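You operate a simulated robot arm through the tools that you are given. There is no shell and no other tool.

You are at the controls of a simulated two-armed robot. One attempt, no reset.

TASK
Cap the WASH canister and chill it on the cold plate at 6 C.
Fine: cap on before you lift it; switch the plate on. Set down upright: canister.
Where things are to end (x, y in the base frame): canister within 60 mm of [970, -150].

It is judged by the outcome, as a careful person would: the job done as asked, and still so three seconds after it is handed in. It fails if anything else is knocked over, pushed out of place, dropped, spilled or broken. Lids that push on must go on centred and level and be pressed home; caps that screw on are set level and turned clockwise until they are tight.

THE ROBOT
Two 7-joint arms with two-finger parallel grippers on one trunk that stands fixed in place. Base frame: the origin is at the foot of the trunk, x ahead of it, y to its left, z up; the work surface is at about z = 800. Units: mm, rad, N and s.
The left shoulder is at [71, 156, 1230], the right one opposite. Payload 3.91 kg a hand.
The tool frame of a hand sits at the grasp point between the pads (the TCP): z along the fingers, y along the line on which they close. The tips reach 30 mm beyond it. The gripper opens to 110 mm. The fingers are 20 mm wide and 10 mm thick; the gripper's body (48 by 112 mm) begins 55 mm behind the TCP.
Orientation is told as [roll, pitch, yaw] about the base's x, y, z axes, in that order, counted from this pose: with the fingers straight down and closing along the base's y, the tool's x points along the base's -x, its y along +y and its z along -z.

THE INTERFACE
- The arms move only by the tool move_arm. It takes "left_commands", "right_commands" or both (then of equal length, played together; a hand with none holds still); each is a list of rows, each a list of 7 numbers: the opening in per cent of the stroke, from 0 (shut) to 100 (fully open), then the shift along the tool's x, y, z in cm, then the turn, a rotation vector about the tool's x, y, z in rad. In form: [[claw, dx, dy, dz, ax, ay, az], ...]. A call has 1 to 20 rows; each row shifts and turns the commanded pose from where the row before left it, along the tool's axes as they then stand. Rows are played at 5 a second. More than 50 mm and 0.15 rad between two rows, or a gripper value outside its range, and nothing of the call is played. A pose out of reach is approached as far as the arm can. The call stops where the force on the tool passes 90 N (or 10 N more than at its start, if that is more) or the arm is blocked; 0.2 s more then pass. The fingers move at their own pace (about 108 mm/s each) and stop on an object; they squeeze with about 42 N. The grip force told is the motor's: it shows also when the fingers shut on nothing. Time passes only in rows, and 0.2 s behind the last, so rows that do not move let the fingers close. The reply holds the time, the measured pose of the TCP, the force on the tool along the base axes, the opening and the grip force, in the units named above and with some noise, with the torque about the TCP (base axes, N m) and any sound that the robot's microphone picked up.
- Cameras (640 x 400 px; columns grow to the right, rows downward): "scene" is now at [138.9, -39.6, 1463.5]; the picture's right is [-0.41, -0.91, 0.00], its down [-0.44, 0.20, -0.88] and it looks along [0.80, -0.36, -0.48] (base axes); focal length 310 px, centre (320, 200). "left" rides on the left gripper at [72, -17, -103] in its tool frame; the picture's right is [0.23, 0.97, 0.00], its down [-0.76, 0.18, -0.62] and it looks along [-0.61, 0.14, 0.78] (tool axes); focal length 222 px, centre (320, 200). "right" rides on the right gripper at [72, 17, -103] in its tool frame; the picture's right is [-0.23, 0.97, 0.00], its down [-0.76, -0.18, -0.62] and it looks along [-0.61, -0.14, 0.78] (tool axes); focal length 222 px, centre (320, 200). There is no depth. A picture from a camera that has moved, and an enlarged one, comes with that camera's place and axes in the base frame and with its lens. The place of the scene camera against the robot may be out by one fixed shift of up to 12 mm in any direction.
- camera(camera): a new picture of that camera. It takes no simulated time.
- lift_body(by): slides the trunk up (or, below 0, down) by that many mm; the arms and the scene camera ride with it, the base frame stays. It gives what a move gives, with no picture.
- aim_head(pan, tilt): turns the head with the scene camera to pan (to the left, within 1.501 rad either way) and tilt (down, from -0.506 to 1.204), counted from straight ahead of the robot. It gives what a move gives.
- close_up(camera, box): a new picture of the part [left, top, right, bottom] of that camera's present view, enlarged. It takes no simulated time.
- close_job(): hands the job in; it is judged then, once.

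Places have to be worked out from the pictures, the camera data and where the tool is seen. Open the grippers and draw the arms clear of the work before you hand the job in, unless the task says otherwise.

The tools are called after "Call:" as a command line: name --argument value ..., lists and objects as JSON in quotes. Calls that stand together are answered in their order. move_arm: Moves the arms, as the interface text tells. Its arguments: {"type":"object","properties":{"left_commands":{"type":"array","items":{"type":"array","items":{"type":"number"}}},"right_commands":{"type":"array","items":{"type":"array","items":{"type":"number"}}}},"required":[]} The other tools are called the same way: lift_body (by) slides the trunk up or down; aim_head (pan, tilt) turns the head that bears the scene camera; camera (camera) takes a picture; close_up (camera, box) takes an enlarged picture of a part of a camera's view; close_job () hands the job in.

At the start:

```text
clock: 0.0
left_ee_pos: [736.4, -32.9, 1271.6]
left_orientation: [0.002, -0.001, -0.001]
left_wrist_force: [0.8, -0.2, -0.1]
left_ft_torque: [-0.01, -0.02, 0.0]
left_gripper_width: 110.0
left_grasp_force: 0.1
right_ee_pos: [514.2, -570.4, 1214.2]
right_orientation: [-0.002, 0.001, 0.0]
right_wrist_force: [0.4, -0.2, -0.4]
right_ft_torque: [-0.01, 0.01, 0.0]
right_gripper_width: 109.7
right_grasp_force: 0.0
trunk travel left (down, up): [-675.0, 265.0]
head pan, tilt: [-0.426, 0.504]
```

scene: 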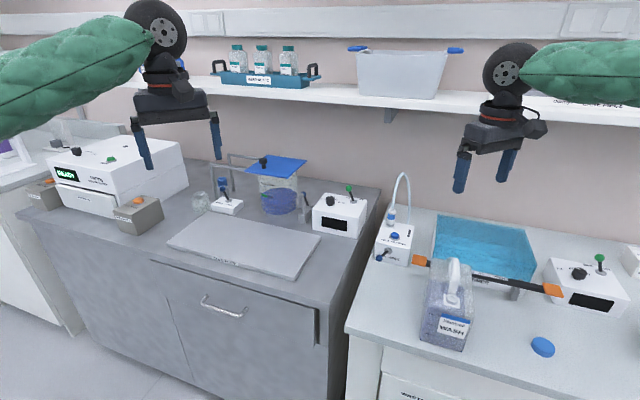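
right: 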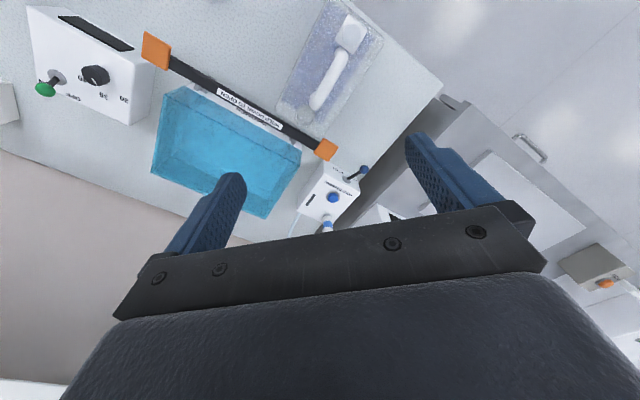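
left: 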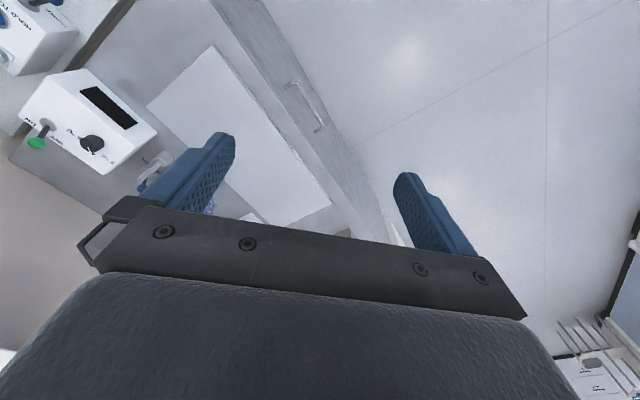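

The scene shows the WASH canister on the right bench, a blue cap beside it, and a plate on the left bench with a control box. I take enlarged views to read the details.

Call:
close_up --camera "scene" --box '[360, 220, 600, 370]'

Call:
close_up --camera "scene" --box '[160, 150, 400, 300]'

Call:
close_up --camera "scene" --box '[520, 230, 640, 305]'

Call:
close_up --camera "right" --box '[0, 0, 480, 300]'

```text
2.67 times, centred on (480, 295) of scene
camera zoom: at [138.9, -39.6, 1463.5], right [-0.41, -0.91, 0.0], down [-0.44, 0.2, -0.88], along [0.8, -0.36, -0.48], focal length 826 px, centre (-107, -53)
```

zoom: 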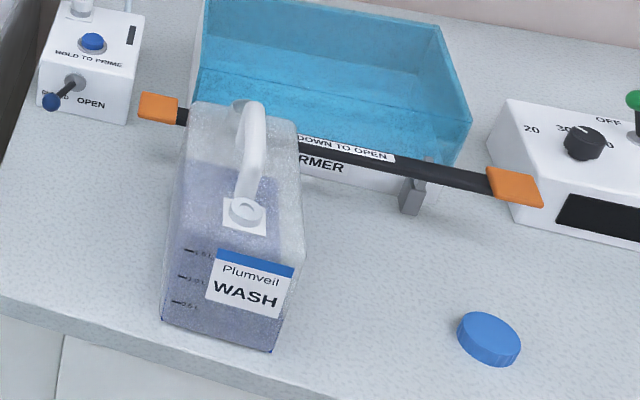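

```text
2.67 times, centred on (280, 225) of scene
camera zoom: at [138.9, -39.6, 1463.5], right [-0.41, -0.91, 0.0], down [-0.44, 0.2, -0.88], along [0.8, -0.36, -0.48], focal length 826 px, centre (427, 133)
```

zoom: 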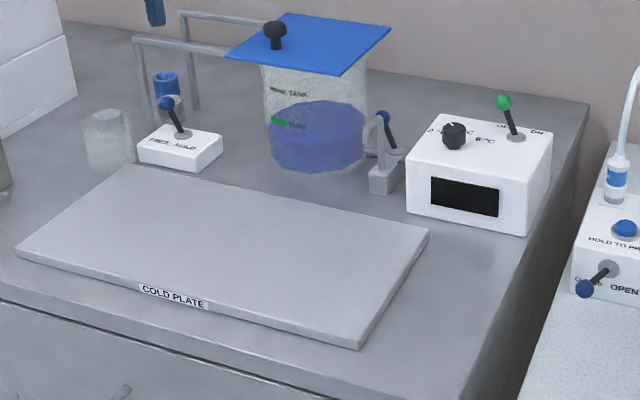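

```text
5.33 times, centred on (580, 268) of scene
camera zoom: at [138.9, -39.6, 1463.5], right [-0.41, -0.91, 0.0], down [-0.44, 0.2, -0.88], along [0.8, -0.36, -0.48], focal length 1652 px, centre (-1067, -160)
```

zoom: 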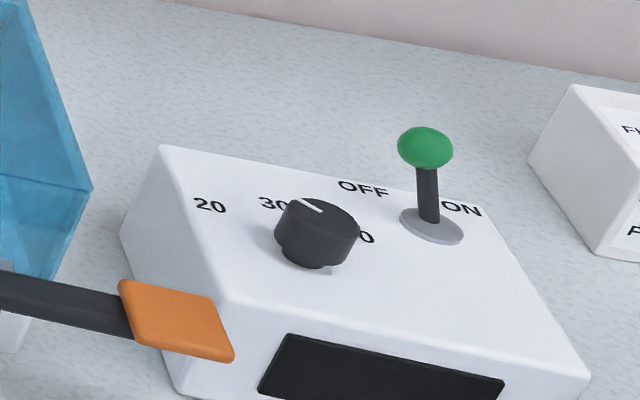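

```text
1.33 times, centred on (240, 150) of right
camera zoom: at [443.1, -551.4, 1317.7], right [0.23, 0.97, 0.0], down [0.76, -0.18, 0.62], along [0.61, -0.14, -0.78], focal length 296 px, centre (427, 267)
```

zoom: 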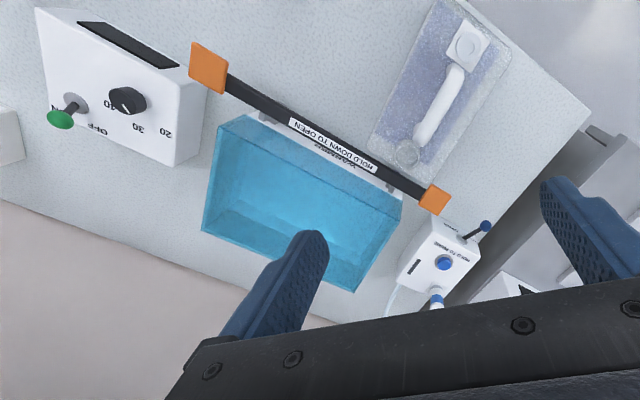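

I look closer at the canister's mouth/handle, the cap, and the cold-plate control box.

Call:
close_up --camera "scene" --box '[416, 250, 496, 300]'

Call:
close_up --camera "right" --box '[260, 0, 420, 100]'

Call:
close_up --camera "scene" --box '[290, 170, 386, 230]'

Call:
close_up --camera "scene" --box '[510, 320, 574, 360]'

Call:
close_up --camera "left" --box '[0, 50, 240, 200]'

```text
8.00 times, centred on (456, 275) of scene
camera zoom: at [138.9, -39.6, 1463.5], right [-0.41, -0.91, 0.0], down [-0.44, 0.2, -0.88], along [0.8, -0.36, -0.48], focal length 2478 px, centre (-768, -400)
```

zoom: 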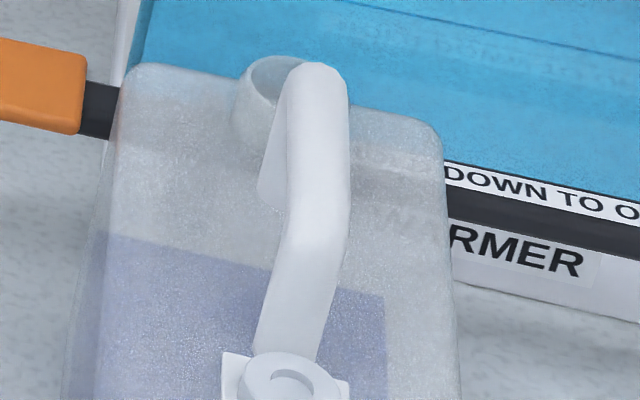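

```text
4.00 times, centred on (340, 50) of right
camera zoom: at [443.1, -551.4, 1317.7], right [0.23, 0.97, 0.0], down [0.76, -0.18, 0.62], along [0.61, -0.14, -0.78], focal length 888 px, centre (240, 800)
```

zoom: 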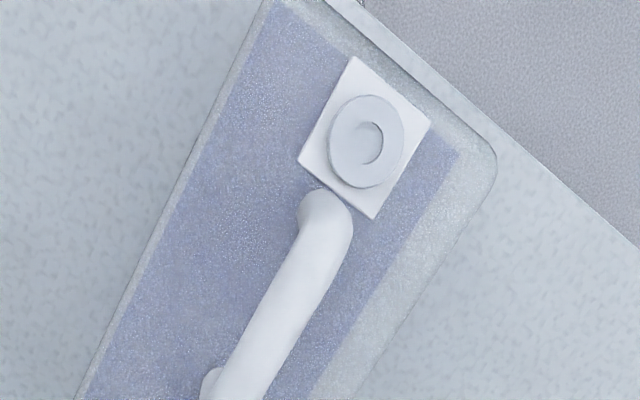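

```text
6.67 times, centred on (338, 200) of scene
camera zoom: at [138.9, -39.6, 1463.5], right [-0.41, -0.91, 0.0], down [-0.44, 0.2, -0.88], along [0.8, -0.36, -0.48], focal length 2065 px, centre (200, 200)
```

zoom: 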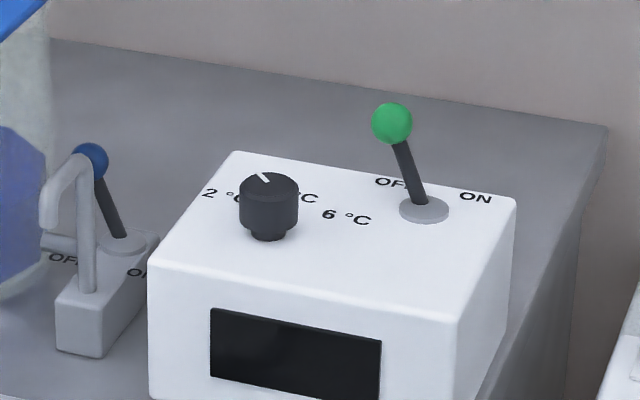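

```text
10.00 times, centred on (542, 340) of scene
camera zoom: at [138.9, -39.6, 1463.5], right [-0.41, -0.91, 0.0], down [-0.44, 0.2, -0.88], along [0.8, -0.36, -0.48], focal length 3098 px, centre (-1900, -1200)
```

zoom: 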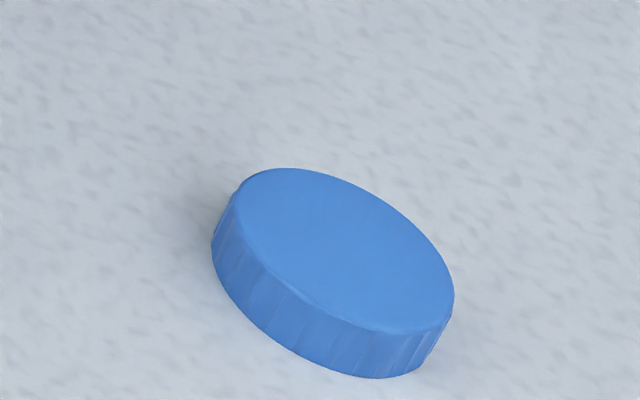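

```text
2.67 times, centred on (120, 125) of left
camera zoom: at [664.8, -49.7, 1375.4], right [-0.23, 0.97, 0.0], down [0.76, 0.18, 0.62], along [0.61, 0.14, -0.78], focal length 592 px, centre (853, 400)
```

zoom: 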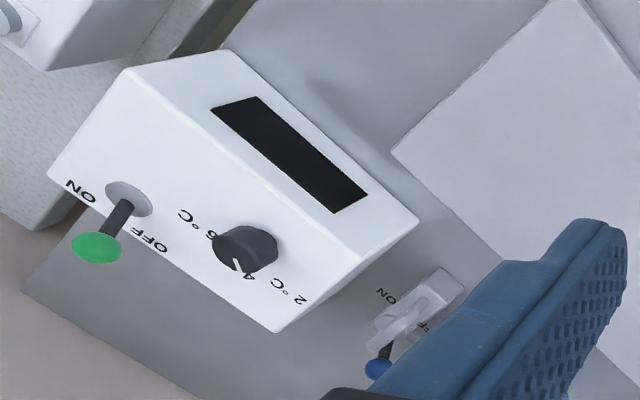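

From both cameras I put the canister's far ring (neck) near (551,-597,950), the near ring near (467,-510,944), the cap near (350,-711) on the bench, the plate top at z≈870 and centred near (974,-153), and the knob near (950,-443,968). I'll back the right hand off and lower it so its camera gets a close view of the canister neck.

Call:
move_arm --right_commands '[[100, 2.5, 0, 3.7, 0, 0, 0], [100, 2.5, 0, 3.7, 0, 0, 0], [100, 2.5, 0, 3.7, 0, 0, 0], [100, 2.5, 0, 3.7, 0, 0, 0]]'

Call:
camera --camera "right"

Call:
close_up --camera "right" --box '[220, 60, 460, 210]'

```text
clock: 1.0
left_ee_pos: [736.9, -32.8, 1272.7]
left_orientation: [-0.001, -0.002, 0.0]
left_wrist_force: [-0.7, 0.5, -0.3]
left_ft_torque: [0.01, 0.01, 0.03]
left_gripper_width: 110.0
left_grasp_force: 0.0
right_ee_pos: [416.8, -571.7, 1065.3]
right_orientation: [-0.001, -0.001, 0.0]
right_wrist_force: [-0.5, 0.0, 0.2]
right_ft_torque: [-0.01, -0.01, -0.05]
right_gripper_width: 110.1
right_grasp_force: 0.0
trunk travel left (down, up): [-675.0, 265.0]
head pan, tilt: [-0.426, 0.504]
```

```text
taken
camera right: at [345.1, -553.7, 1168.8], right [0.23, 0.97, 0.0], down [0.76, -0.18, 0.62], along [0.61, -0.14, -0.78], focal length 222 px, centre (320, 200)
```

right: 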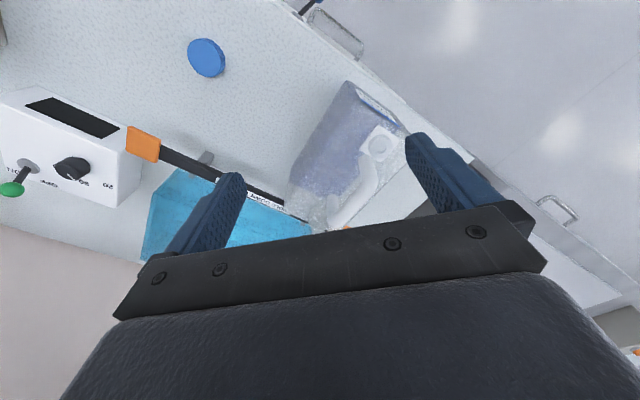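

```text
2.67 times, centred on (340, 135) of right
camera zoom: at [345.1, -553.7, 1168.8], right [0.23, 0.97, 0.0], down [0.76, -0.18, 0.62], along [0.61, -0.14, -0.78], focal length 592 px, centre (267, 373)
```

zoom: 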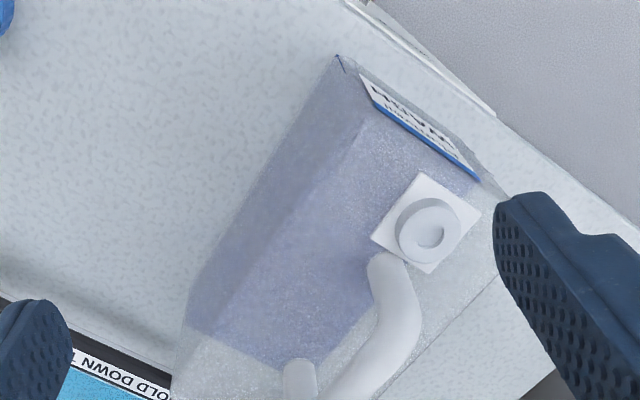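

The neck is hidden at the picture's bottom edge; I move the hand forward and up a little so the canister's far end comes to the middle of the view.

Call:
move_arm --right_commands '[[100, -3, 0, -2, 0, 0, 0], [100, -3, 0, -2, 0, 0, 0], [100, -3, 0, -2, 0, 0, 0]]'

Call:
camera --camera "right"

Call:
close_up --camera "right" --box '[248, 40, 408, 140]'

```text
clock: 1.8
left_ee_pos: [738.2, -34.9, 1270.6]
left_orientation: [0.0, 0.0, -0.002]
left_wrist_force: [0.3, 0.9, 0.0]
left_ft_torque: [0.02, 0.05, -0.01]
left_gripper_width: 110.2
left_grasp_force: 0.0
right_ee_pos: [506.2, -570.7, 1124.1]
right_orientation: [0.0, 0.003, -0.002]
right_wrist_force: [0.5, -0.9, 0.2]
right_ft_torque: [-0.03, -0.01, 0.0]
right_gripper_width: 110.0
right_grasp_force: 0.0
trunk travel left (down, up): [-675.0, 265.0]
head pan, tilt: [-0.426, 0.504]
```

```text
taken
camera right: at [434.1, -554.2, 1228.1], right [0.23, 0.97, 0.0], down [0.76, -0.18, 0.62], along [0.6, -0.14, -0.78], focal length 222 px, centre (320, 200)
```

right: 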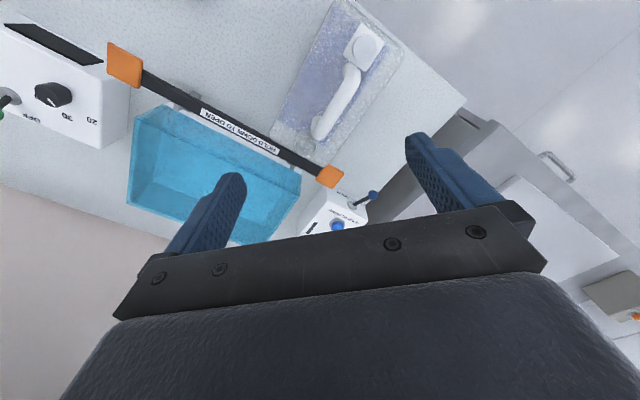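

```text
4.00 times, centred on (328, 90) of right
camera zoom: at [434.1, -554.2, 1228.1], right [0.23, 0.97, 0.0], down [0.76, -0.18, 0.62], along [0.6, -0.14, -0.78], focal length 888 px, centre (288, 640)
```

zoom: 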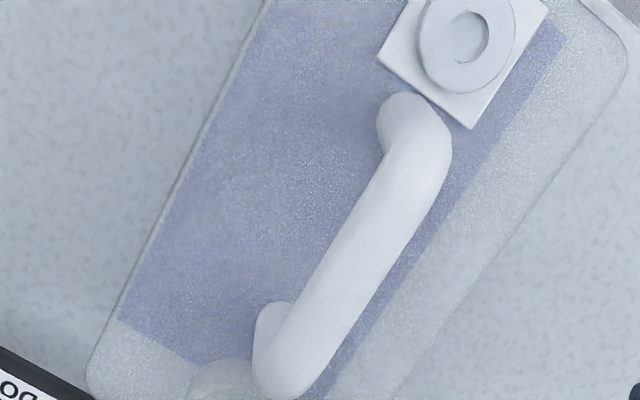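

Call:
close_up --camera "right" --box '[260, 100, 356, 160]'

Call:
close_up --camera "scene" --box '[416, 245, 496, 295]'

```text
6.67 times, centred on (308, 130) of right
camera zoom: at [434.1, -554.2, 1228.1], right [0.23, 0.97, 0.0], down [0.76, -0.18, 0.62], along [0.6, -0.14, -0.78], focal length 1481 px, centre (400, 667)
```

zoom: 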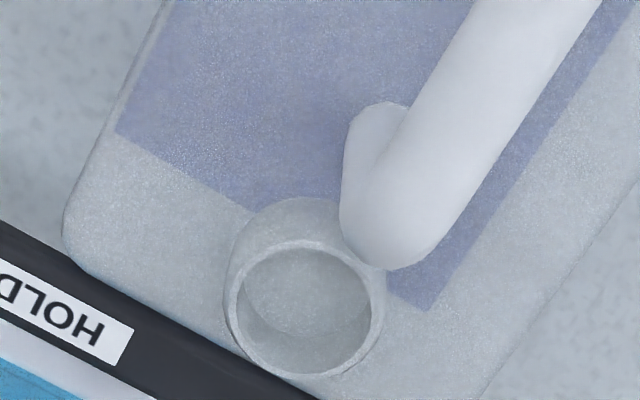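

```text
8.00 times, centred on (456, 270) of scene
camera zoom: at [140.4, -40.4, 1463.3], right [-0.41, -0.91, 0.0], down [-0.44, 0.2, -0.87], along [0.8, -0.36, -0.48], focal length 2478 px, centre (-768, -360)
```

zoom: 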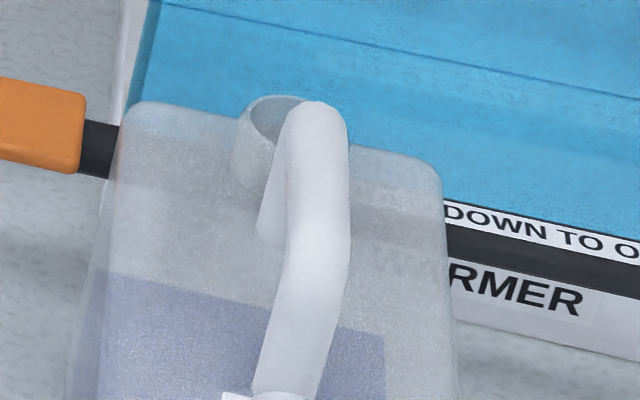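

The open neck (≈31 mm wide, rim near (554,-599,955)) is the far translucent ring, with the handle's end close beside it, so the cap must be turned in strokes of about 90° with the fingers across the handle line. I move the right hand over the blue cap near (350,-711) to measure it.

Call:
move_arm --right_commands '[[100, 2.6, -2.33, 2.07, 0, 0, 0], [100, 2.6, -2.33, 2.07, 0, 0, 0], [100, 2.6, -2.33, 2.07, 0, 0, 0], [100, 2.6, -2.33, 2.07, 0, 0, 0], [100, 2.6, -2.33, 2.07, 0, 0, 0], [100, 2.6, -2.33, 2.07, 0, 0, 0]]'

Call:
camera --camera "right"

Call:
camera --camera "scene"

Call:
close_up --camera "right" --box '[224, 60, 416, 180]'

```text
clock: 3.2
left_ee_pos: [735.8, -33.0, 1272.0]
left_orientation: [-0.001, 0.001, 0.001]
left_wrist_force: [-0.1, 0.4, 0.2]
left_ft_torque: [-0.01, -0.03, 0.01]
left_gripper_width: 110.1
left_grasp_force: 0.1
right_ee_pos: [346.7, -710.5, 999.6]
right_orientation: [0.0, -0.001, 0.002]
right_wrist_force: [0.7, 0.4, 0.9]
right_ft_torque: [0.05, 0.01, 0.0]
right_gripper_width: 110.0
right_grasp_force: 0.1
trunk travel left (down, up): [-675.0, 265.0]
head pan, tilt: [-0.426, 0.504]
```

```text
taken
camera right: at [274.2, -692.9, 1104.8], right [0.23, 0.97, 0.0], down [0.76, -0.18, 0.62], along [0.61, -0.14, -0.78], focal length 222 px, centre (320, 200)
```

right: 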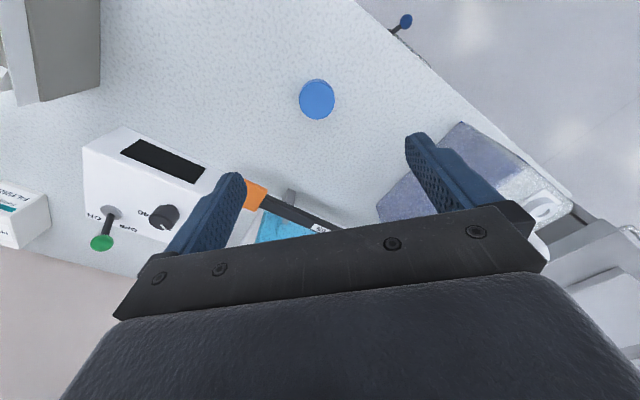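

```text
taken
camera scene: at [138.2, -40.0, 1463.6], right [-0.41, -0.91, 0.0], down [-0.44, 0.2, -0.88], along [0.8, -0.36, -0.48], focal length 310 px, centre (320, 200)
```

scene: 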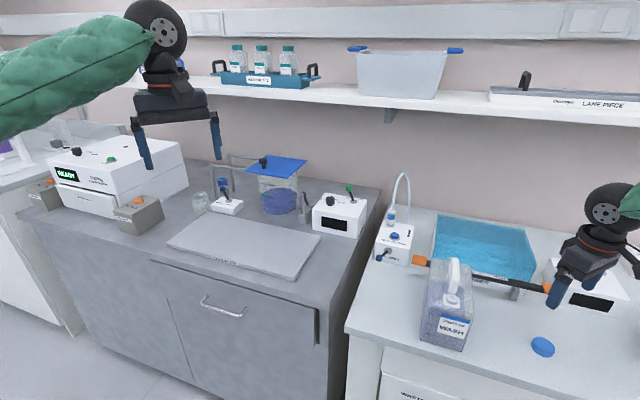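

```text
3.33 times, centred on (320, 120) of right
camera zoom: at [274.2, -692.9, 1104.8], right [0.23, 0.97, 0.0], down [0.76, -0.18, 0.62], along [0.61, -0.14, -0.78], focal length 740 px, centre (320, 467)
```

zoom: 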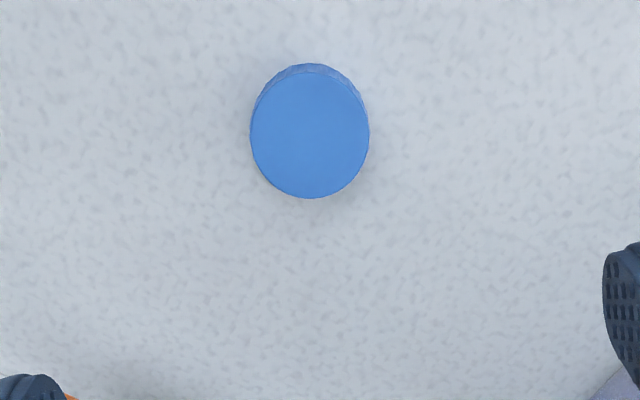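

The cap (≈43 mm wide) lies almost exactly under the TCP at about (346,-712). I descend to TCP z≈840 and check the view before closing.

Call:
move_arm --right_commands '[[100, 0, -0.05, 4, 0, 0, 0], [100, 0, -0.05, 4, 0, 0, 0], [100, 0, -0.05, 4, 0, 0, 0], [100, 0, 0, 2, 0, 0, 0], [100, 0, 0, 2, 0, 0, 0]]'

Call:
camera --camera "right"

Call:
close_up --camera "scene" --box '[500, 280, 620, 355]'

```text
clock: 4.4
left_ee_pos: [737.6, -33.8, 1271.8]
left_orientation: [0.001, 0.003, 0.001]
left_wrist_force: [0.5, -0.6, 0.6]
left_ft_torque: [0.0, 0.01, 0.0]
left_gripper_width: 110.0
left_grasp_force: 0.1
right_ee_pos: [353.4, -711.1, 839.5]
right_orientation: [-0.001, -0.001, 0.0]
right_wrist_force: [-0.2, -0.7, 0.1]
right_ft_torque: [-0.03, -0.01, 0.01]
right_gripper_width: 109.8
right_grasp_force: 0.0
trunk travel left (down, up): [-675.0, 265.0]
head pan, tilt: [-0.426, 0.504]
```

```text
taken
camera right: at [280.1, -694.1, 944.4], right [0.23, 0.97, 0.0], down [0.76, -0.18, 0.62], along [0.61, -0.14, -0.78], focal length 222 px, centre (320, 200)
```

right: 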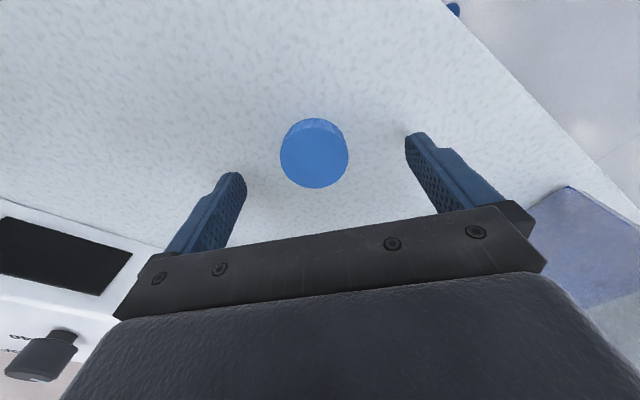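

```text
5.33 times, centred on (560, 318) of scene
camera zoom: at [139.4, -40.1, 1463.5], right [-0.41, -0.91, 0.0], down [-0.44, 0.2, -0.88], along [0.8, -0.36, -0.48], focal length 1652 px, centre (-960, -427)
```

zoom: 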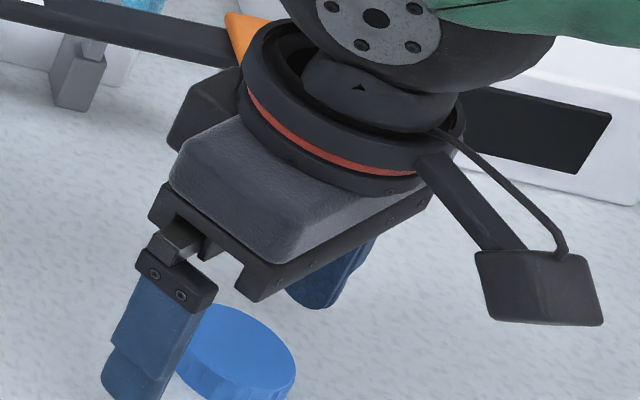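

The cap sits about 8 mm nearer to the robot than the pads (TCP now x=353, cap ≈345). I shift back by 8 mm, lower 6 mm, and close gently.

Call:
move_arm --right_commands '[[100, 0.85, -0.15, 0, 0, 0, 0], [100, 0, 0, 0.6, 0, 0, 0], [100, 0, 0, 0, 0, 0, 0]]'

Call:
camera --camera "right"

```text
clock: 5.2
left_ee_pos: [735.5, -33.8, 1272.3]
left_orientation: [0.0, 0.0, 0.001]
left_wrist_force: [-1.4, 0.0, -0.2]
left_ft_torque: [-0.02, 0.03, 0.03]
left_gripper_width: 110.0
left_grasp_force: 0.0
right_ee_pos: [341.8, -714.2, 834.9]
right_orientation: [0.001, -0.001, 0.002]
right_wrist_force: [0.1, -0.4, 0.3]
right_ft_torque: [-0.02, -0.02, -0.02]
right_gripper_width: 110.2
right_grasp_force: 0.1
trunk travel left (down, up): [-675.0, 265.0]
head pan, tilt: [-0.426, 0.504]
```

```text
taken
camera right: at [269.5, -695.7, 940.0], right [0.23, 0.97, 0.0], down [0.76, -0.18, 0.62], along [0.61, -0.14, -0.78], focal length 222 px, centre (320, 200)
```

right: 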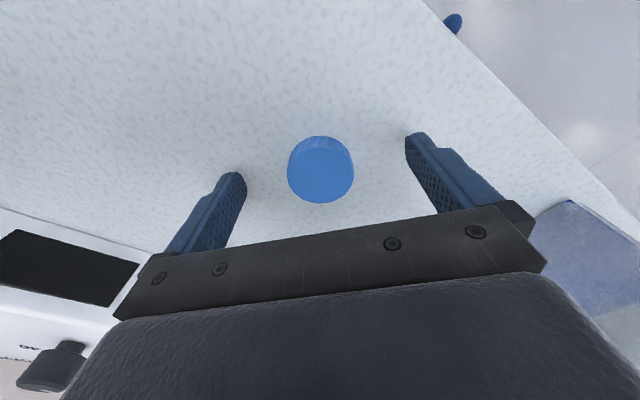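

The cap is now centred between the pads. I close the gripper on it.

Call:
move_arm --right_commands '[[50, 0, 0, 0, 0, 0, 0], [0, 0, 0, 0, 0, 0, 0], [0, 0, 0, 0, 0, 0, 0], [0, 0, 0, 0, 0, 0, 0]]'

Call:
camera --camera "right"

```text
clock: 6.2
left_ee_pos: [735.9, -32.7, 1274.3]
left_orientation: [0.0, -0.001, 0.001]
left_wrist_force: [1.1, -0.3, 0.2]
left_ft_torque: [0.04, -0.03, 0.01]
left_gripper_width: 110.0
left_grasp_force: 0.0
right_ee_pos: [340.6, -713.7, 836.8]
right_orientation: [0.001, -0.001, -0.001]
right_wrist_force: [-0.1, -0.2, 0.5]
right_ft_torque: [0.05, 0.0, 0.02]
right_gripper_width: 41.9
right_grasp_force: 42.2
trunk travel left (down, up): [-675.0, 265.0]
head pan, tilt: [-0.426, 0.504]
```

```text
taken
camera right: at [269.7, -695.7, 939.9], right [0.23, 0.97, 0.0], down [0.76, -0.18, 0.62], along [0.61, -0.14, -0.78], focal length 222 px, centre (320, 200)
```

right: 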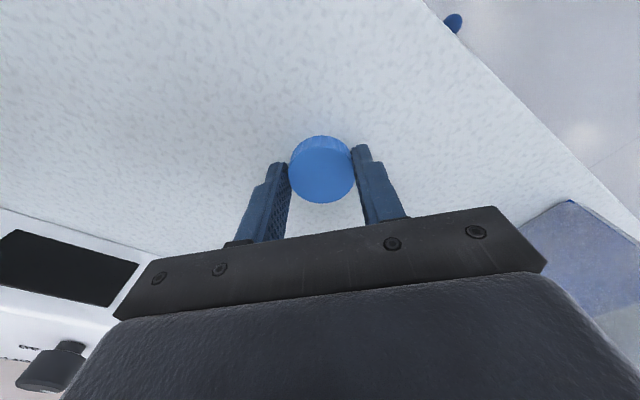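

The cap is gripped (width 42 mm, 42 N), its bottom about 35 mm below the TCP. I lift it straight up, then carry it to 145 mm above the estimated neck to check alignment.

Call:
move_arm --right_commands '[[0, 0, 0, -2, 0, 0, 0], [0, 0, 0, -4, 0, 0, 0], [0, 0, 0, -4, 0, 0, 0], [0, 0, 0, -4, 0, 0, 0], [0, 0, 0, -4, 0, 0, 0], [0, 0, 0, -4, 0, 0, 0], [0, 0, 0, -4.4, 0, 0, 0], [0, -3.5, 1.9, 0, 0, 0, 0], [0, -3.5, 1.9, 0, 0, 0, 0], [0, -3.5, 1.9, 0, 0, 0, 0], [0, -3.5, 1.9, 0, 0, 0, 0], [0, -3.5, 1.9, 0, 0, 0, 0], [0, -3.5, 1.8, 0, 0, 0, 0], [0, 0, 0, 0, 0, 0, 0], [0, 0, 0, 0, 0, 0, 0]]'

Call:
camera --camera "right"

Call:
close_up --camera "right" --box '[240, 70, 400, 170]'

Call:
close_up --camera "scene" --box '[400, 180, 528, 260]'

```text
clock: 9.4
left_ee_pos: [737.4, -32.2, 1271.9]
left_orientation: [0.0, 0.001, -0.001]
left_wrist_force: [0.1, -0.4, 0.6]
left_ft_torque: [-0.03, 0.01, -0.02]
left_gripper_width: 109.9
left_grasp_force: 0.2
right_ee_pos: [553.3, -598.9, 1099.7]
right_orientation: [0.001, 0.0, 0.001]
right_wrist_force: [0.1, 0.4, -0.8]
right_ft_torque: [-0.02, 0.01, 0.01]
right_gripper_width: 42.0
right_grasp_force: 41.8
trunk travel left (down, up): [-675.0, 265.0]
head pan, tilt: [-0.426, 0.504]
```

```text
taken
camera right: at [481.0, -581.6, 1204.3], right [0.23, 0.97, 0.0], down [0.76, -0.18, 0.62], along [0.61, -0.14, -0.78], focal length 222 px, centre (320, 200)
```

right: 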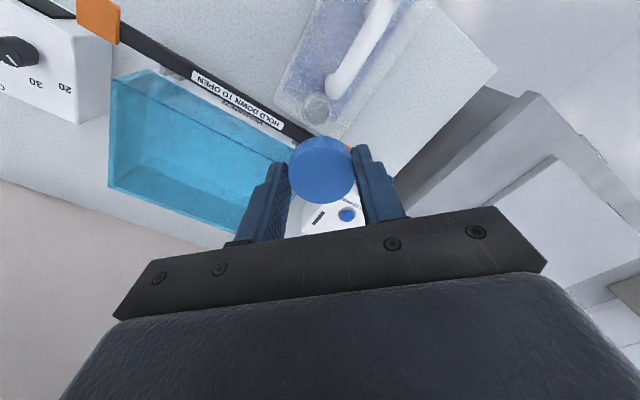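

```text
4.00 times, centred on (320, 120) of right
camera zoom: at [481.0, -581.6, 1204.3], right [0.23, 0.97, 0.0], down [0.76, -0.18, 0.62], along [0.61, -0.14, -0.78], focal length 888 px, centre (320, 520)
```

zoom: 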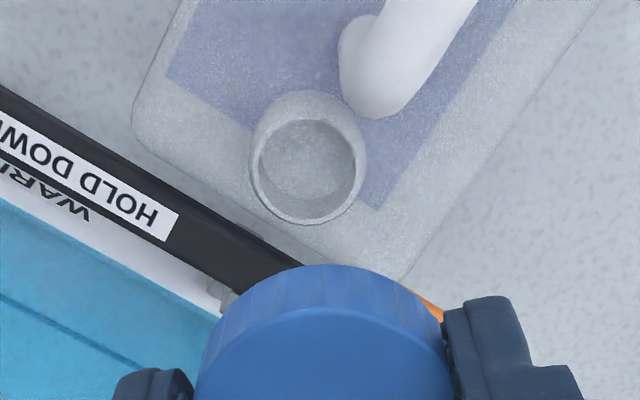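

```text
5.00 times, centred on (464, 220) of scene
camera zoom: at [139.6, -39.5, 1463.4], right [-0.41, -0.91, 0.0], down [-0.44, 0.2, -0.88], along [0.8, -0.36, -0.48], focal length 1549 px, centre (-400, 100)
```

zoom: 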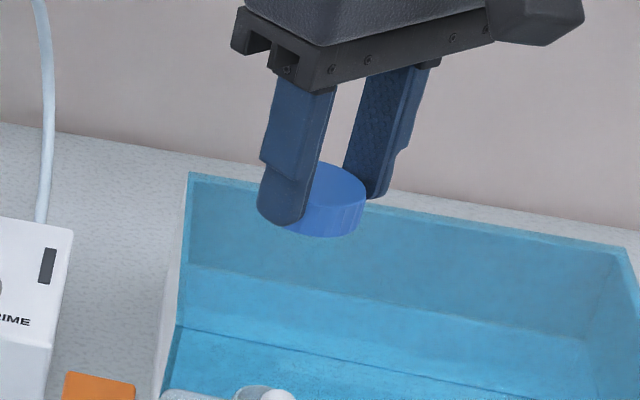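

The neck rim reads ≈(556.5,-602,951), i.e. about 3 mm further in +x and -y than the TCP. I correct that, descend slowly to TCP z≈1035 and check again.

Call:
move_arm --right_commands '[[0, -0.3, -0.32, 0, 0, 0, 0], [0, 0, 0, 2, 0, 0, 0], [0, 0, 0, 2, 0, 0, 0], [0, 0, 0, 1.5, 0, 0, 0], [0, 0, 0, 1, 0, 0, 0], [0, 0, 0, 0, 0, 0, 0], [0, 0, 0, 0, 0, 0, 0]]'

Call:
close_up --camera "right" --box '[240, 90, 400, 190]'

Call:
close_up --camera "scene" --box '[416, 210, 496, 260]'

```text
clock: 11.0
left_ee_pos: [737.5, -33.4, 1271.6]
left_orientation: [0.0, 0.0, 0.001]
left_wrist_force: [0.5, 0.2, 0.4]
left_ft_torque: [-0.01, 0.01, -0.04]
left_gripper_width: 109.8
left_grasp_force: 0.0
right_ee_pos: [552.9, -603.1, 1035.5]
right_orientation: [0.0, -0.002, 0.001]
right_wrist_force: [-0.5, 1.3, 0.3]
right_ft_torque: [0.04, 0.01, 0.02]
right_gripper_width: 41.7
right_grasp_force: 42.2
trunk travel left (down, up): [-675.0, 265.0]
head pan, tilt: [-0.426, 0.504]
```

```text
4.00 times, centred on (320, 140) of right
camera zoom: at [481.4, -585.5, 1139.0], right [0.23, 0.97, 0.0], down [0.76, -0.18, 0.62], along [0.61, -0.14, -0.78], focal length 888 px, centre (320, 440)
```

zoom: 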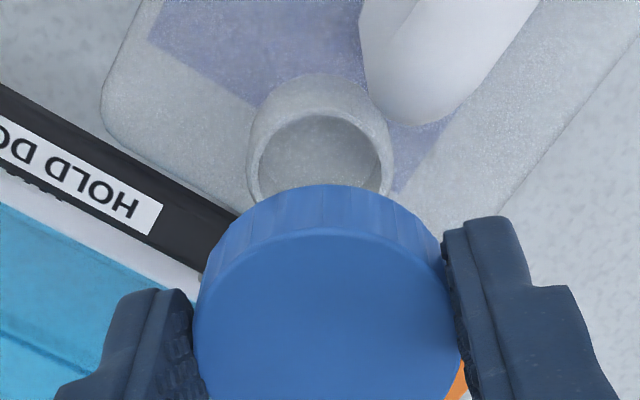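

```text
8.00 times, centred on (456, 235) of scene
camera zoom: at [139.1, -39.8, 1463.5], right [-0.41, -0.91, 0.0], down [-0.44, 0.2, -0.88], along [0.8, -0.36, -0.48], focal length 2478 px, centre (-768, -80)
```

zoom: 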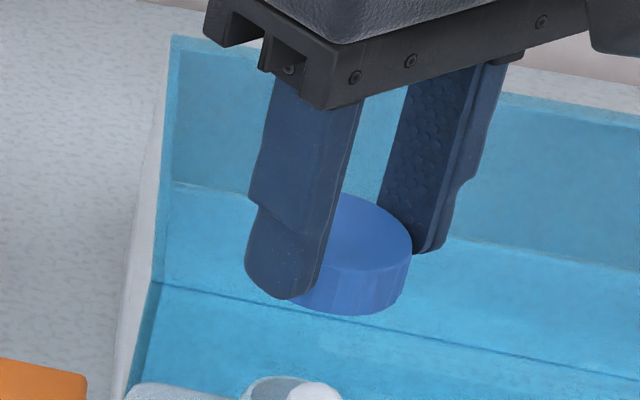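

The neck now reads ≈(558,-602.5,946); I shift +3 mm in x. Before descending I test in the air whether the wrist can make a 1.5 rad clockwise turn about the tool axis without drifting.

Call:
move_arm --right_commands '[[0, -0.3, -0.09, 0, 0, 0, 0], [0, 0, 0, 0, 0, 0, 0.15], [0, 0, 0, 0, 0, 0, 0.15], [0, 0, 0, 0, 0, 0, 0.15], [0, 0, 0, 0, 0, 0, 0.15], [0, 0, 0, 0, 0, 0, 0.15], [0, 0, 0, 0, 0, 0, 0.15], [0, 0, 0, 0, 0, 0, 0.15], [0, 0, 0, 0, 0, 0, 0.15], [0, 0, 0, 0, 0, 0, 0.15], [0, 0, 0, 0, 0, 0, 0.15], [0, 0, 0, 0, 0, 0, 0], [0, 0, 0, 0, 0, 0, 0]]'

Call:
camera --camera "right"

Call:
close_up --camera "scene" --box '[416, 210, 496, 260]'

```text
clock: 13.8
left_ee_pos: [736.3, -32.0, 1271.4]
left_orientation: [0.0, -0.001, 0.002]
left_wrist_force: [-0.2, 0.5, -0.6]
left_ft_torque: [0.0, 0.0, -0.01]
left_gripper_width: 110.1
left_grasp_force: 0.1
right_ee_pos: [556.7, -604.4, 1036.9]
right_orientation: [0.001, 0.0, -1.5]
right_wrist_force: [0.8, 0.6, -0.5]
right_ft_torque: [0.01, 0.0, -0.01]
right_gripper_width: 41.7
right_grasp_force: 41.6
trunk travel left (down, up): [-675.0, 265.0]
head pan, tilt: [-0.426, 0.504]
```

```text
taken
camera right: at [569.2, -529.9, 1139.6], right [0.99, -0.16, 0.0], down [-0.12, -0.77, 0.62], along [-0.1, -0.61, -0.78], focal length 222 px, centre (320, 200)
```

right: 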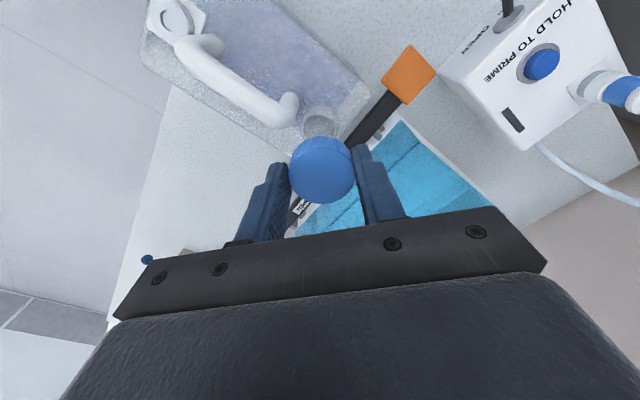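

```text
8.00 times, centred on (456, 235) of scene
camera zoom: at [139.0, -39.6, 1463.5], right [-0.41, -0.91, 0.0], down [-0.44, 0.2, -0.88], along [0.8, -0.36, -0.48], focal length 2478 px, centre (-768, -80)
```

zoom: 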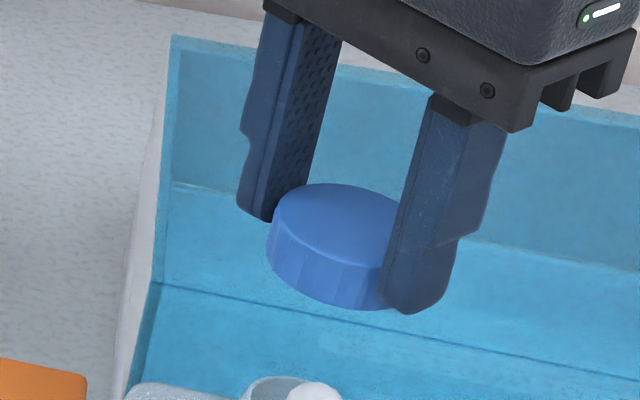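

The wrist turns freely and the pose holds. This turned view gives a second direction on the neck, so I zoom in on it.

Call:
close_up --camera "right" --box '[240, 90, 400, 190]'

```text
4.00 times, centred on (320, 140) of right
camera zoom: at [569.2, -529.9, 1139.6], right [0.99, -0.16, 0.0], down [-0.12, -0.77, 0.62], along [-0.1, -0.61, -0.78], focal length 888 px, centre (320, 440)
```

zoom: 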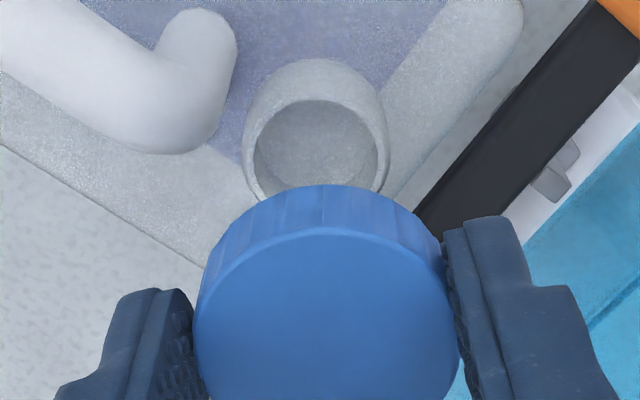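

Both views now agree that the neck is within about 1 mm of under the cap. I turn back to yaw 0 and descend slowly to TCP z≈988, just above the rim.

Call:
move_arm --right_commands '[[0, 0, 0, 0, 0, 0, -0.15], [0, 0, 0, 0, 0, 0, -0.15], [0, 0, 0, 0, 0, 0, -0.15], [0, 0, 0, 0, 0, 0, -0.15], [0, 0, 0, 0, 0, 0, -0.15], [0, 0, 0, 0, 0, 0, -0.15], [0, 0, 0, 0, 0, 0, -0.15], [0, 0, 0, 0, 0, 0, -0.15], [0, 0, 0, 0, 0, 0, -0.15], [0, 0, 0, 0, 0, 0, -0.15], [0, 0, 0, 0, 0, 0, 0], [0, 0, 0, 1.2, 0, 0, 0], [0, 0, 0, 1.2, 0, 0, 0], [0, 0, 0, 1.2, 0, 0, 0], [0, 0, 0, 1.2, 0, 0, 0], [0, 0, 0, 0, 0, 0, 0], [0, 0, 0, 0, 0, 0, 0]]'

Call:
close_up --camera "right" --box '[240, 90, 400, 190]'

Call:
close_up --camera "scene" --box '[416, 225, 496, 275]'

```text
clock: 17.4
left_ee_pos: [736.3, -33.3, 1272.4]
left_orientation: [-0.001, -0.001, 0.0]
left_wrist_force: [-0.7, 0.0, 0.3]
left_ft_torque: [-0.03, -0.01, 0.0]
left_gripper_width: 109.7
left_grasp_force: 0.1
right_ee_pos: [556.4, -602.9, 985.5]
right_orientation: [-0.001, 0.0, 0.0]
right_wrist_force: [0.4, -0.7, 1.0]
right_ft_torque: [-0.01, 0.01, -0.04]
right_gripper_width: 41.9
right_grasp_force: 41.8
trunk travel left (down, up): [-675.0, 265.0]
head pan, tilt: [-0.426, 0.504]
```

```text
4.00 times, centred on (320, 140) of right
camera zoom: at [484.3, -585.8, 1090.5], right [0.23, 0.97, 0.0], down [0.76, -0.18, 0.62], along [0.61, -0.14, -0.78], focal length 888 px, centre (320, 440)
```

zoom: 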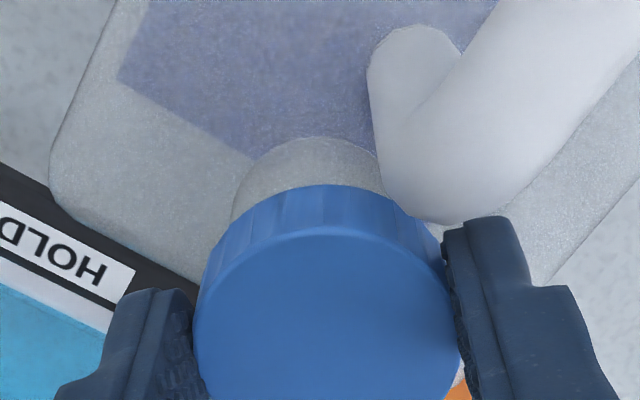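

```text
8.00 times, centred on (456, 250) of scene
camera zoom: at [139.1, -39.8, 1463.5], right [-0.41, -0.91, 0.0], down [-0.44, 0.2, -0.88], along [0.8, -0.36, -0.48], focal length 2478 px, centre (-768, -200)
```

zoom: 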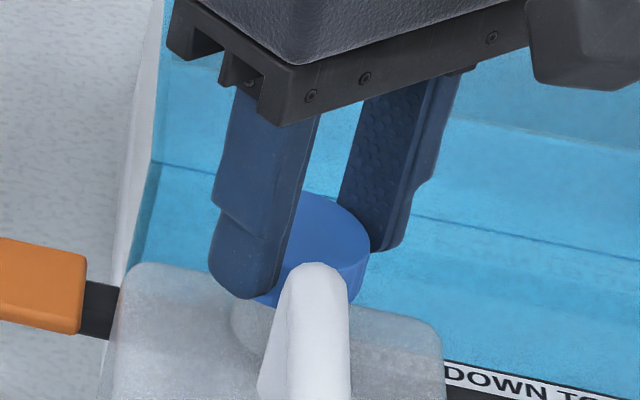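

The cap hovers just above the neck with no contact force. I lower in small steps and watch the force.

Call:
move_arm --right_commands '[[0, 0, 0, 0.3, 0, 0, 0], [0, 0, 0, 0.3, 0, 0, 0], [0, 0, 0, 0, 0, 0, 0]]'

```text
clock: 18.2
left_ee_pos: [734.8, -30.8, 1273.9]
left_orientation: [0.0, 0.0, 0.0]
left_wrist_force: [-0.4, 0.3, 0.2]
left_ft_torque: [-0.03, 0.0, 0.04]
left_gripper_width: 110.0
left_grasp_force: 0.0
right_ee_pos: [556.0, -602.2, 982.6]
right_orientation: [-0.001, -0.002, 0.0]
right_wrist_force: [1.1, -1.5, 23.3]
right_ft_torque: [-0.21, 0.21, 0.03]
right_gripper_width: 42.2
right_grasp_force: 42.1
trunk travel left (down, up): [-675.0, 265.0]
head pan, tilt: [-0.426, 0.504]
```

Contact at TCP z≈982 with 23 N; the torque places the contact point toward (-x,-y), meaning the cap is about 1–2 mm off toward (+x,+y), which matches my residual estimates. I lift 3 mm, shift (-1.3,-1.2) mm, and lower again.

Call:
move_arm --right_commands '[[0, 0, 0, -0.4, 0, 0, 0], [0, 0.13, -0.12, 0, 0, 0, 0], [0, 0, 0, 0.2, 0, 0, 0], [0, 0, 0, 0.2, 0, 0, 0], [0, 0, 0, 0, 0, 0, 0]]'

```text
clock: 19.4
left_ee_pos: [734.4, -32.6, 1272.5]
left_orientation: [-0.003, 0.0, 0.0]
left_wrist_force: [-0.1, 0.8, 0.7]
left_ft_torque: [0.03, 0.02, 0.01]
left_gripper_width: 110.0
left_grasp_force: 0.0
right_ee_pos: [553.3, -603.2, 983.3]
right_orientation: [-0.001, -0.002, 0.001]
right_wrist_force: [1.6, 0.4, 24.8]
right_ft_torque: [0.01, 0.27, 0.01]
right_gripper_width: 41.9
right_grasp_force: 42.5
trunk travel left (down, up): [-675.0, 265.0]
head pan, tilt: [-0.426, 0.504]
```

The y imbalance is gone; contact remains on the -x side. I shift another 1.5 mm toward -x and try again.

Call:
move_arm --right_commands '[[0, 0, 0, -0.4, 0, 0, 0], [0, 0.15, 0, 0, 0, 0, 0], [0, 0, 0, 0.2, 0, 0, 0], [0, 0, 0, 0.2, 0, 0, 0], [0, 0, 0, 0, 0, 0, 0]]'

Call:
close_up --camera "scene" --box '[416, 225, 496, 275]'

```text
clock: 20.6
left_ee_pos: [737.3, -32.5, 1272.4]
left_orientation: [0.001, -0.001, -0.001]
left_wrist_force: [-0.8, -0.7, 0.1]
left_ft_torque: [0.01, -0.01, 0.01]
left_gripper_width: 110.1
left_grasp_force: 0.1
right_ee_pos: [554.1, -603.5, 979.7]
right_orientation: [0.001, 0.003, -0.001]
right_wrist_force: [-3.9, 0.7, -0.6]
right_ft_torque: [0.05, 0.07, -0.03]
right_gripper_width: 41.8
right_grasp_force: 41.8
trunk travel left (down, up): [-675.0, 265.0]
head pan, tilt: [-0.426, 0.504]
```

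```text
8.00 times, centred on (456, 250) of scene
camera zoom: at [138.7, -39.6, 1463.5], right [-0.41, -0.91, 0.0], down [-0.44, 0.2, -0.88], along [0.8, -0.36, -0.48], focal length 2478 px, centre (-768, -200)
```

zoom: 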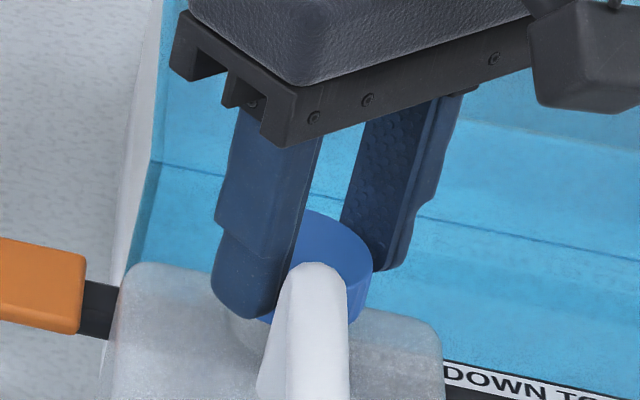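

The cap slid over the rim: the vertical force vanished with only -4 N sideways. I continue lowering in small steps with a slight -x trim.

Call:
move_arm --right_commands '[[0, 0.04, 0, 0.15, 0, 0, 0], [0, 0, 0, 0.15, 0, 0, 0], [0, 0, 0, 0, 0, 0, 0]]'

```text
clock: 21.4
left_ee_pos: [735.1, -32.4, 1271.9]
left_orientation: [0.001, 0.0, 0.001]
left_wrist_force: [0.0, -1.2, 0.1]
left_ft_torque: [-0.02, -0.02, -0.02]
left_gripper_width: 110.0
left_grasp_force: 0.0
right_ee_pos: [552.0, -603.7, 977.4]
right_orientation: [-0.001, 0.0, 0.0]
right_wrist_force: [-1.1, 0.4, 1.0]
right_ft_torque: [0.05, -0.01, 0.01]
right_gripper_width: 41.9
right_grasp_force: 42.4
trunk travel left (down, up): [-675.0, 265.0]
head pan, tilt: [-0.426, 0.504]
```

Call:
move_arm --right_commands '[[0, 0, 0, 0.15, 0, 0, 0], [0, 0, 0, 0.15, 0, 0, 0], [0, 0, 0, 0, 0, 0, 0]]'

```text
clock: 22.2
left_ee_pos: [735.8, -33.5, 1272.5]
left_orientation: [0.0, 0.0, 0.001]
left_wrist_force: [0.0, -1.0, 0.0]
left_ft_torque: [0.03, 0.01, 0.01]
left_gripper_width: 110.0
left_grasp_force: 0.1
right_ee_pos: [552.6, -603.8, 975.6]
right_orientation: [-0.001, 0.0, 0.0]
right_wrist_force: [-2.5, 1.6, 0.9]
right_ft_torque: [0.09, 0.05, 0.03]
right_gripper_width: 41.8
right_grasp_force: 42.3
trunk travel left (down, up): [-675.0, 265.0]
head pan, tilt: [-0.426, 0.504]
```

No vertical resistance yet with the commanded height at ≈975; I keep lowering gently.

Call:
move_arm --right_commands '[[0, 0.03, -0.02, 0.15, 0, 0, 0], [0, 0, 0, 0.15, 0, 0, 0], [0, 0, 0, 0, 0, 0, 0]]'

```text
clock: 23.0
left_ee_pos: [736.4, -32.4, 1272.3]
left_orientation: [0.001, 0.0, -0.001]
left_wrist_force: [-0.3, -0.1, -0.1]
left_ft_torque: [0.0, -0.02, 0.0]
left_gripper_width: 109.9
left_grasp_force: 0.0
right_ee_pos: [552.8, -604.3, 971.3]
right_orientation: [0.001, 0.002, 0.001]
right_wrist_force: [0.3, -0.8, -0.5]
right_ft_torque: [-0.17, -0.2, -0.02]
right_gripper_width: 41.8
right_grasp_force: 42.5
trunk travel left (down, up): [-675.0, 265.0]
head pan, tilt: [-0.426, 0.504]
```

Call:
move_arm --right_commands '[[0, 0, 0, 0.15, 0, 0, 0], [0, 0, 0, 0, 0, 0, 0]]'

Call:
close_up --camera "right" --box '[240, 90, 400, 190]'

Call:
close_up --camera "scene" --box '[416, 235, 496, 285]'

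```text
clock: 23.6
left_ee_pos: [735.7, -31.9, 1272.6]
left_orientation: [0.0, 0.0, 0.0]
left_wrist_force: [0.7, -0.3, -0.2]
left_ft_torque: [0.0, -0.02, -0.01]
left_gripper_width: 110.2
left_grasp_force: 0.0
right_ee_pos: [552.9, -605.1, 972.2]
right_orientation: [0.0, -0.002, 0.0]
right_wrist_force: [2.1, -2.7, 12.0]
right_ft_torque: [-0.09, -0.13, 0.01]
right_gripper_width: 41.8
right_grasp_force: 41.7
trunk travel left (down, up): [-675.0, 265.0]
head pan, tilt: [-0.426, 0.504]
```

```text
4.00 times, centred on (320, 140) of right
camera zoom: at [480.6, -586.7, 1074.8], right [0.23, 0.97, 0.0], down [0.76, -0.18, 0.62], along [0.61, -0.14, -0.78], focal length 888 px, centre (320, 440)
```

zoom: 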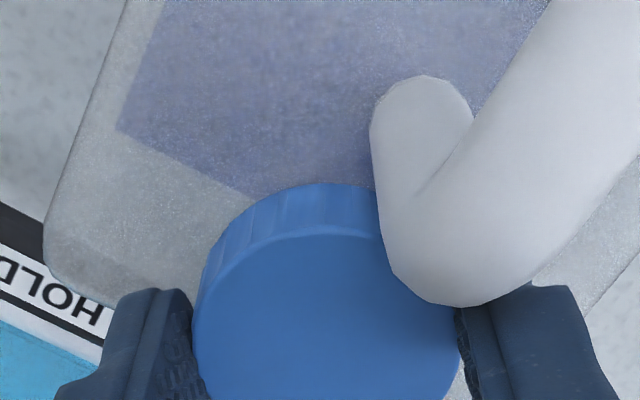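

```text
8.00 times, centred on (456, 260) of scene
camera zoom: at [138.5, -39.1, 1463.7], right [-0.41, -0.91, 0.0], down [-0.44, 0.2, -0.88], along [0.8, -0.36, -0.48], focal length 2478 px, centre (-768, -280)
```

zoom: 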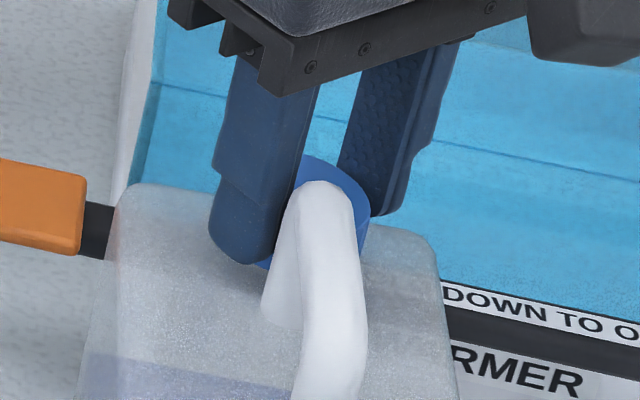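

The cap now bears 12 N at TCP z≈972. The handle looks slightly different from the scene camera, so I check whether the canister shifted or turned.

Call:
close_up --camera "scene" --box '[360, 220, 600, 370]'

Call:
camera --camera "right"

```text
2.67 times, centred on (480, 295) of scene
camera zoom: at [138.5, -39.1, 1463.7], right [-0.41, -0.91, 0.0], down [-0.44, 0.2, -0.88], along [0.8, -0.36, -0.48], focal length 826 px, centre (-107, -53)
```

zoom: 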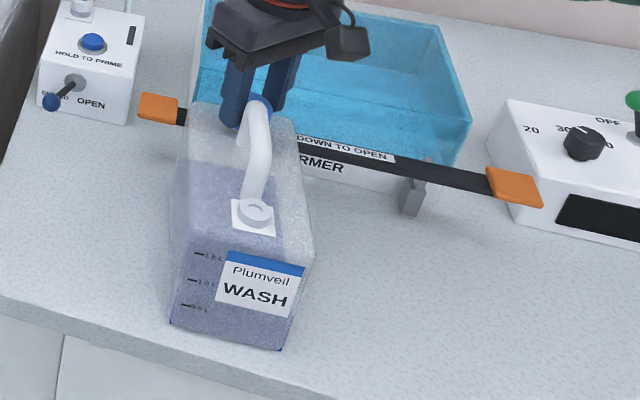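

```text
taken
camera right: at [480.6, -586.7, 1074.8], right [0.23, 0.97, 0.0], down [0.76, -0.18, 0.62], along [0.61, -0.14, -0.78], focal length 222 px, centre (320, 200)
```

right: 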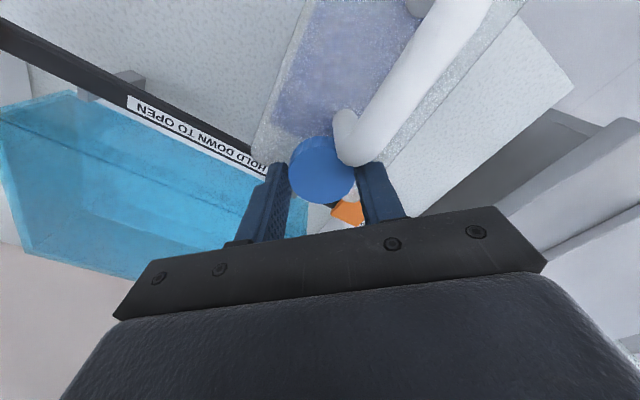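

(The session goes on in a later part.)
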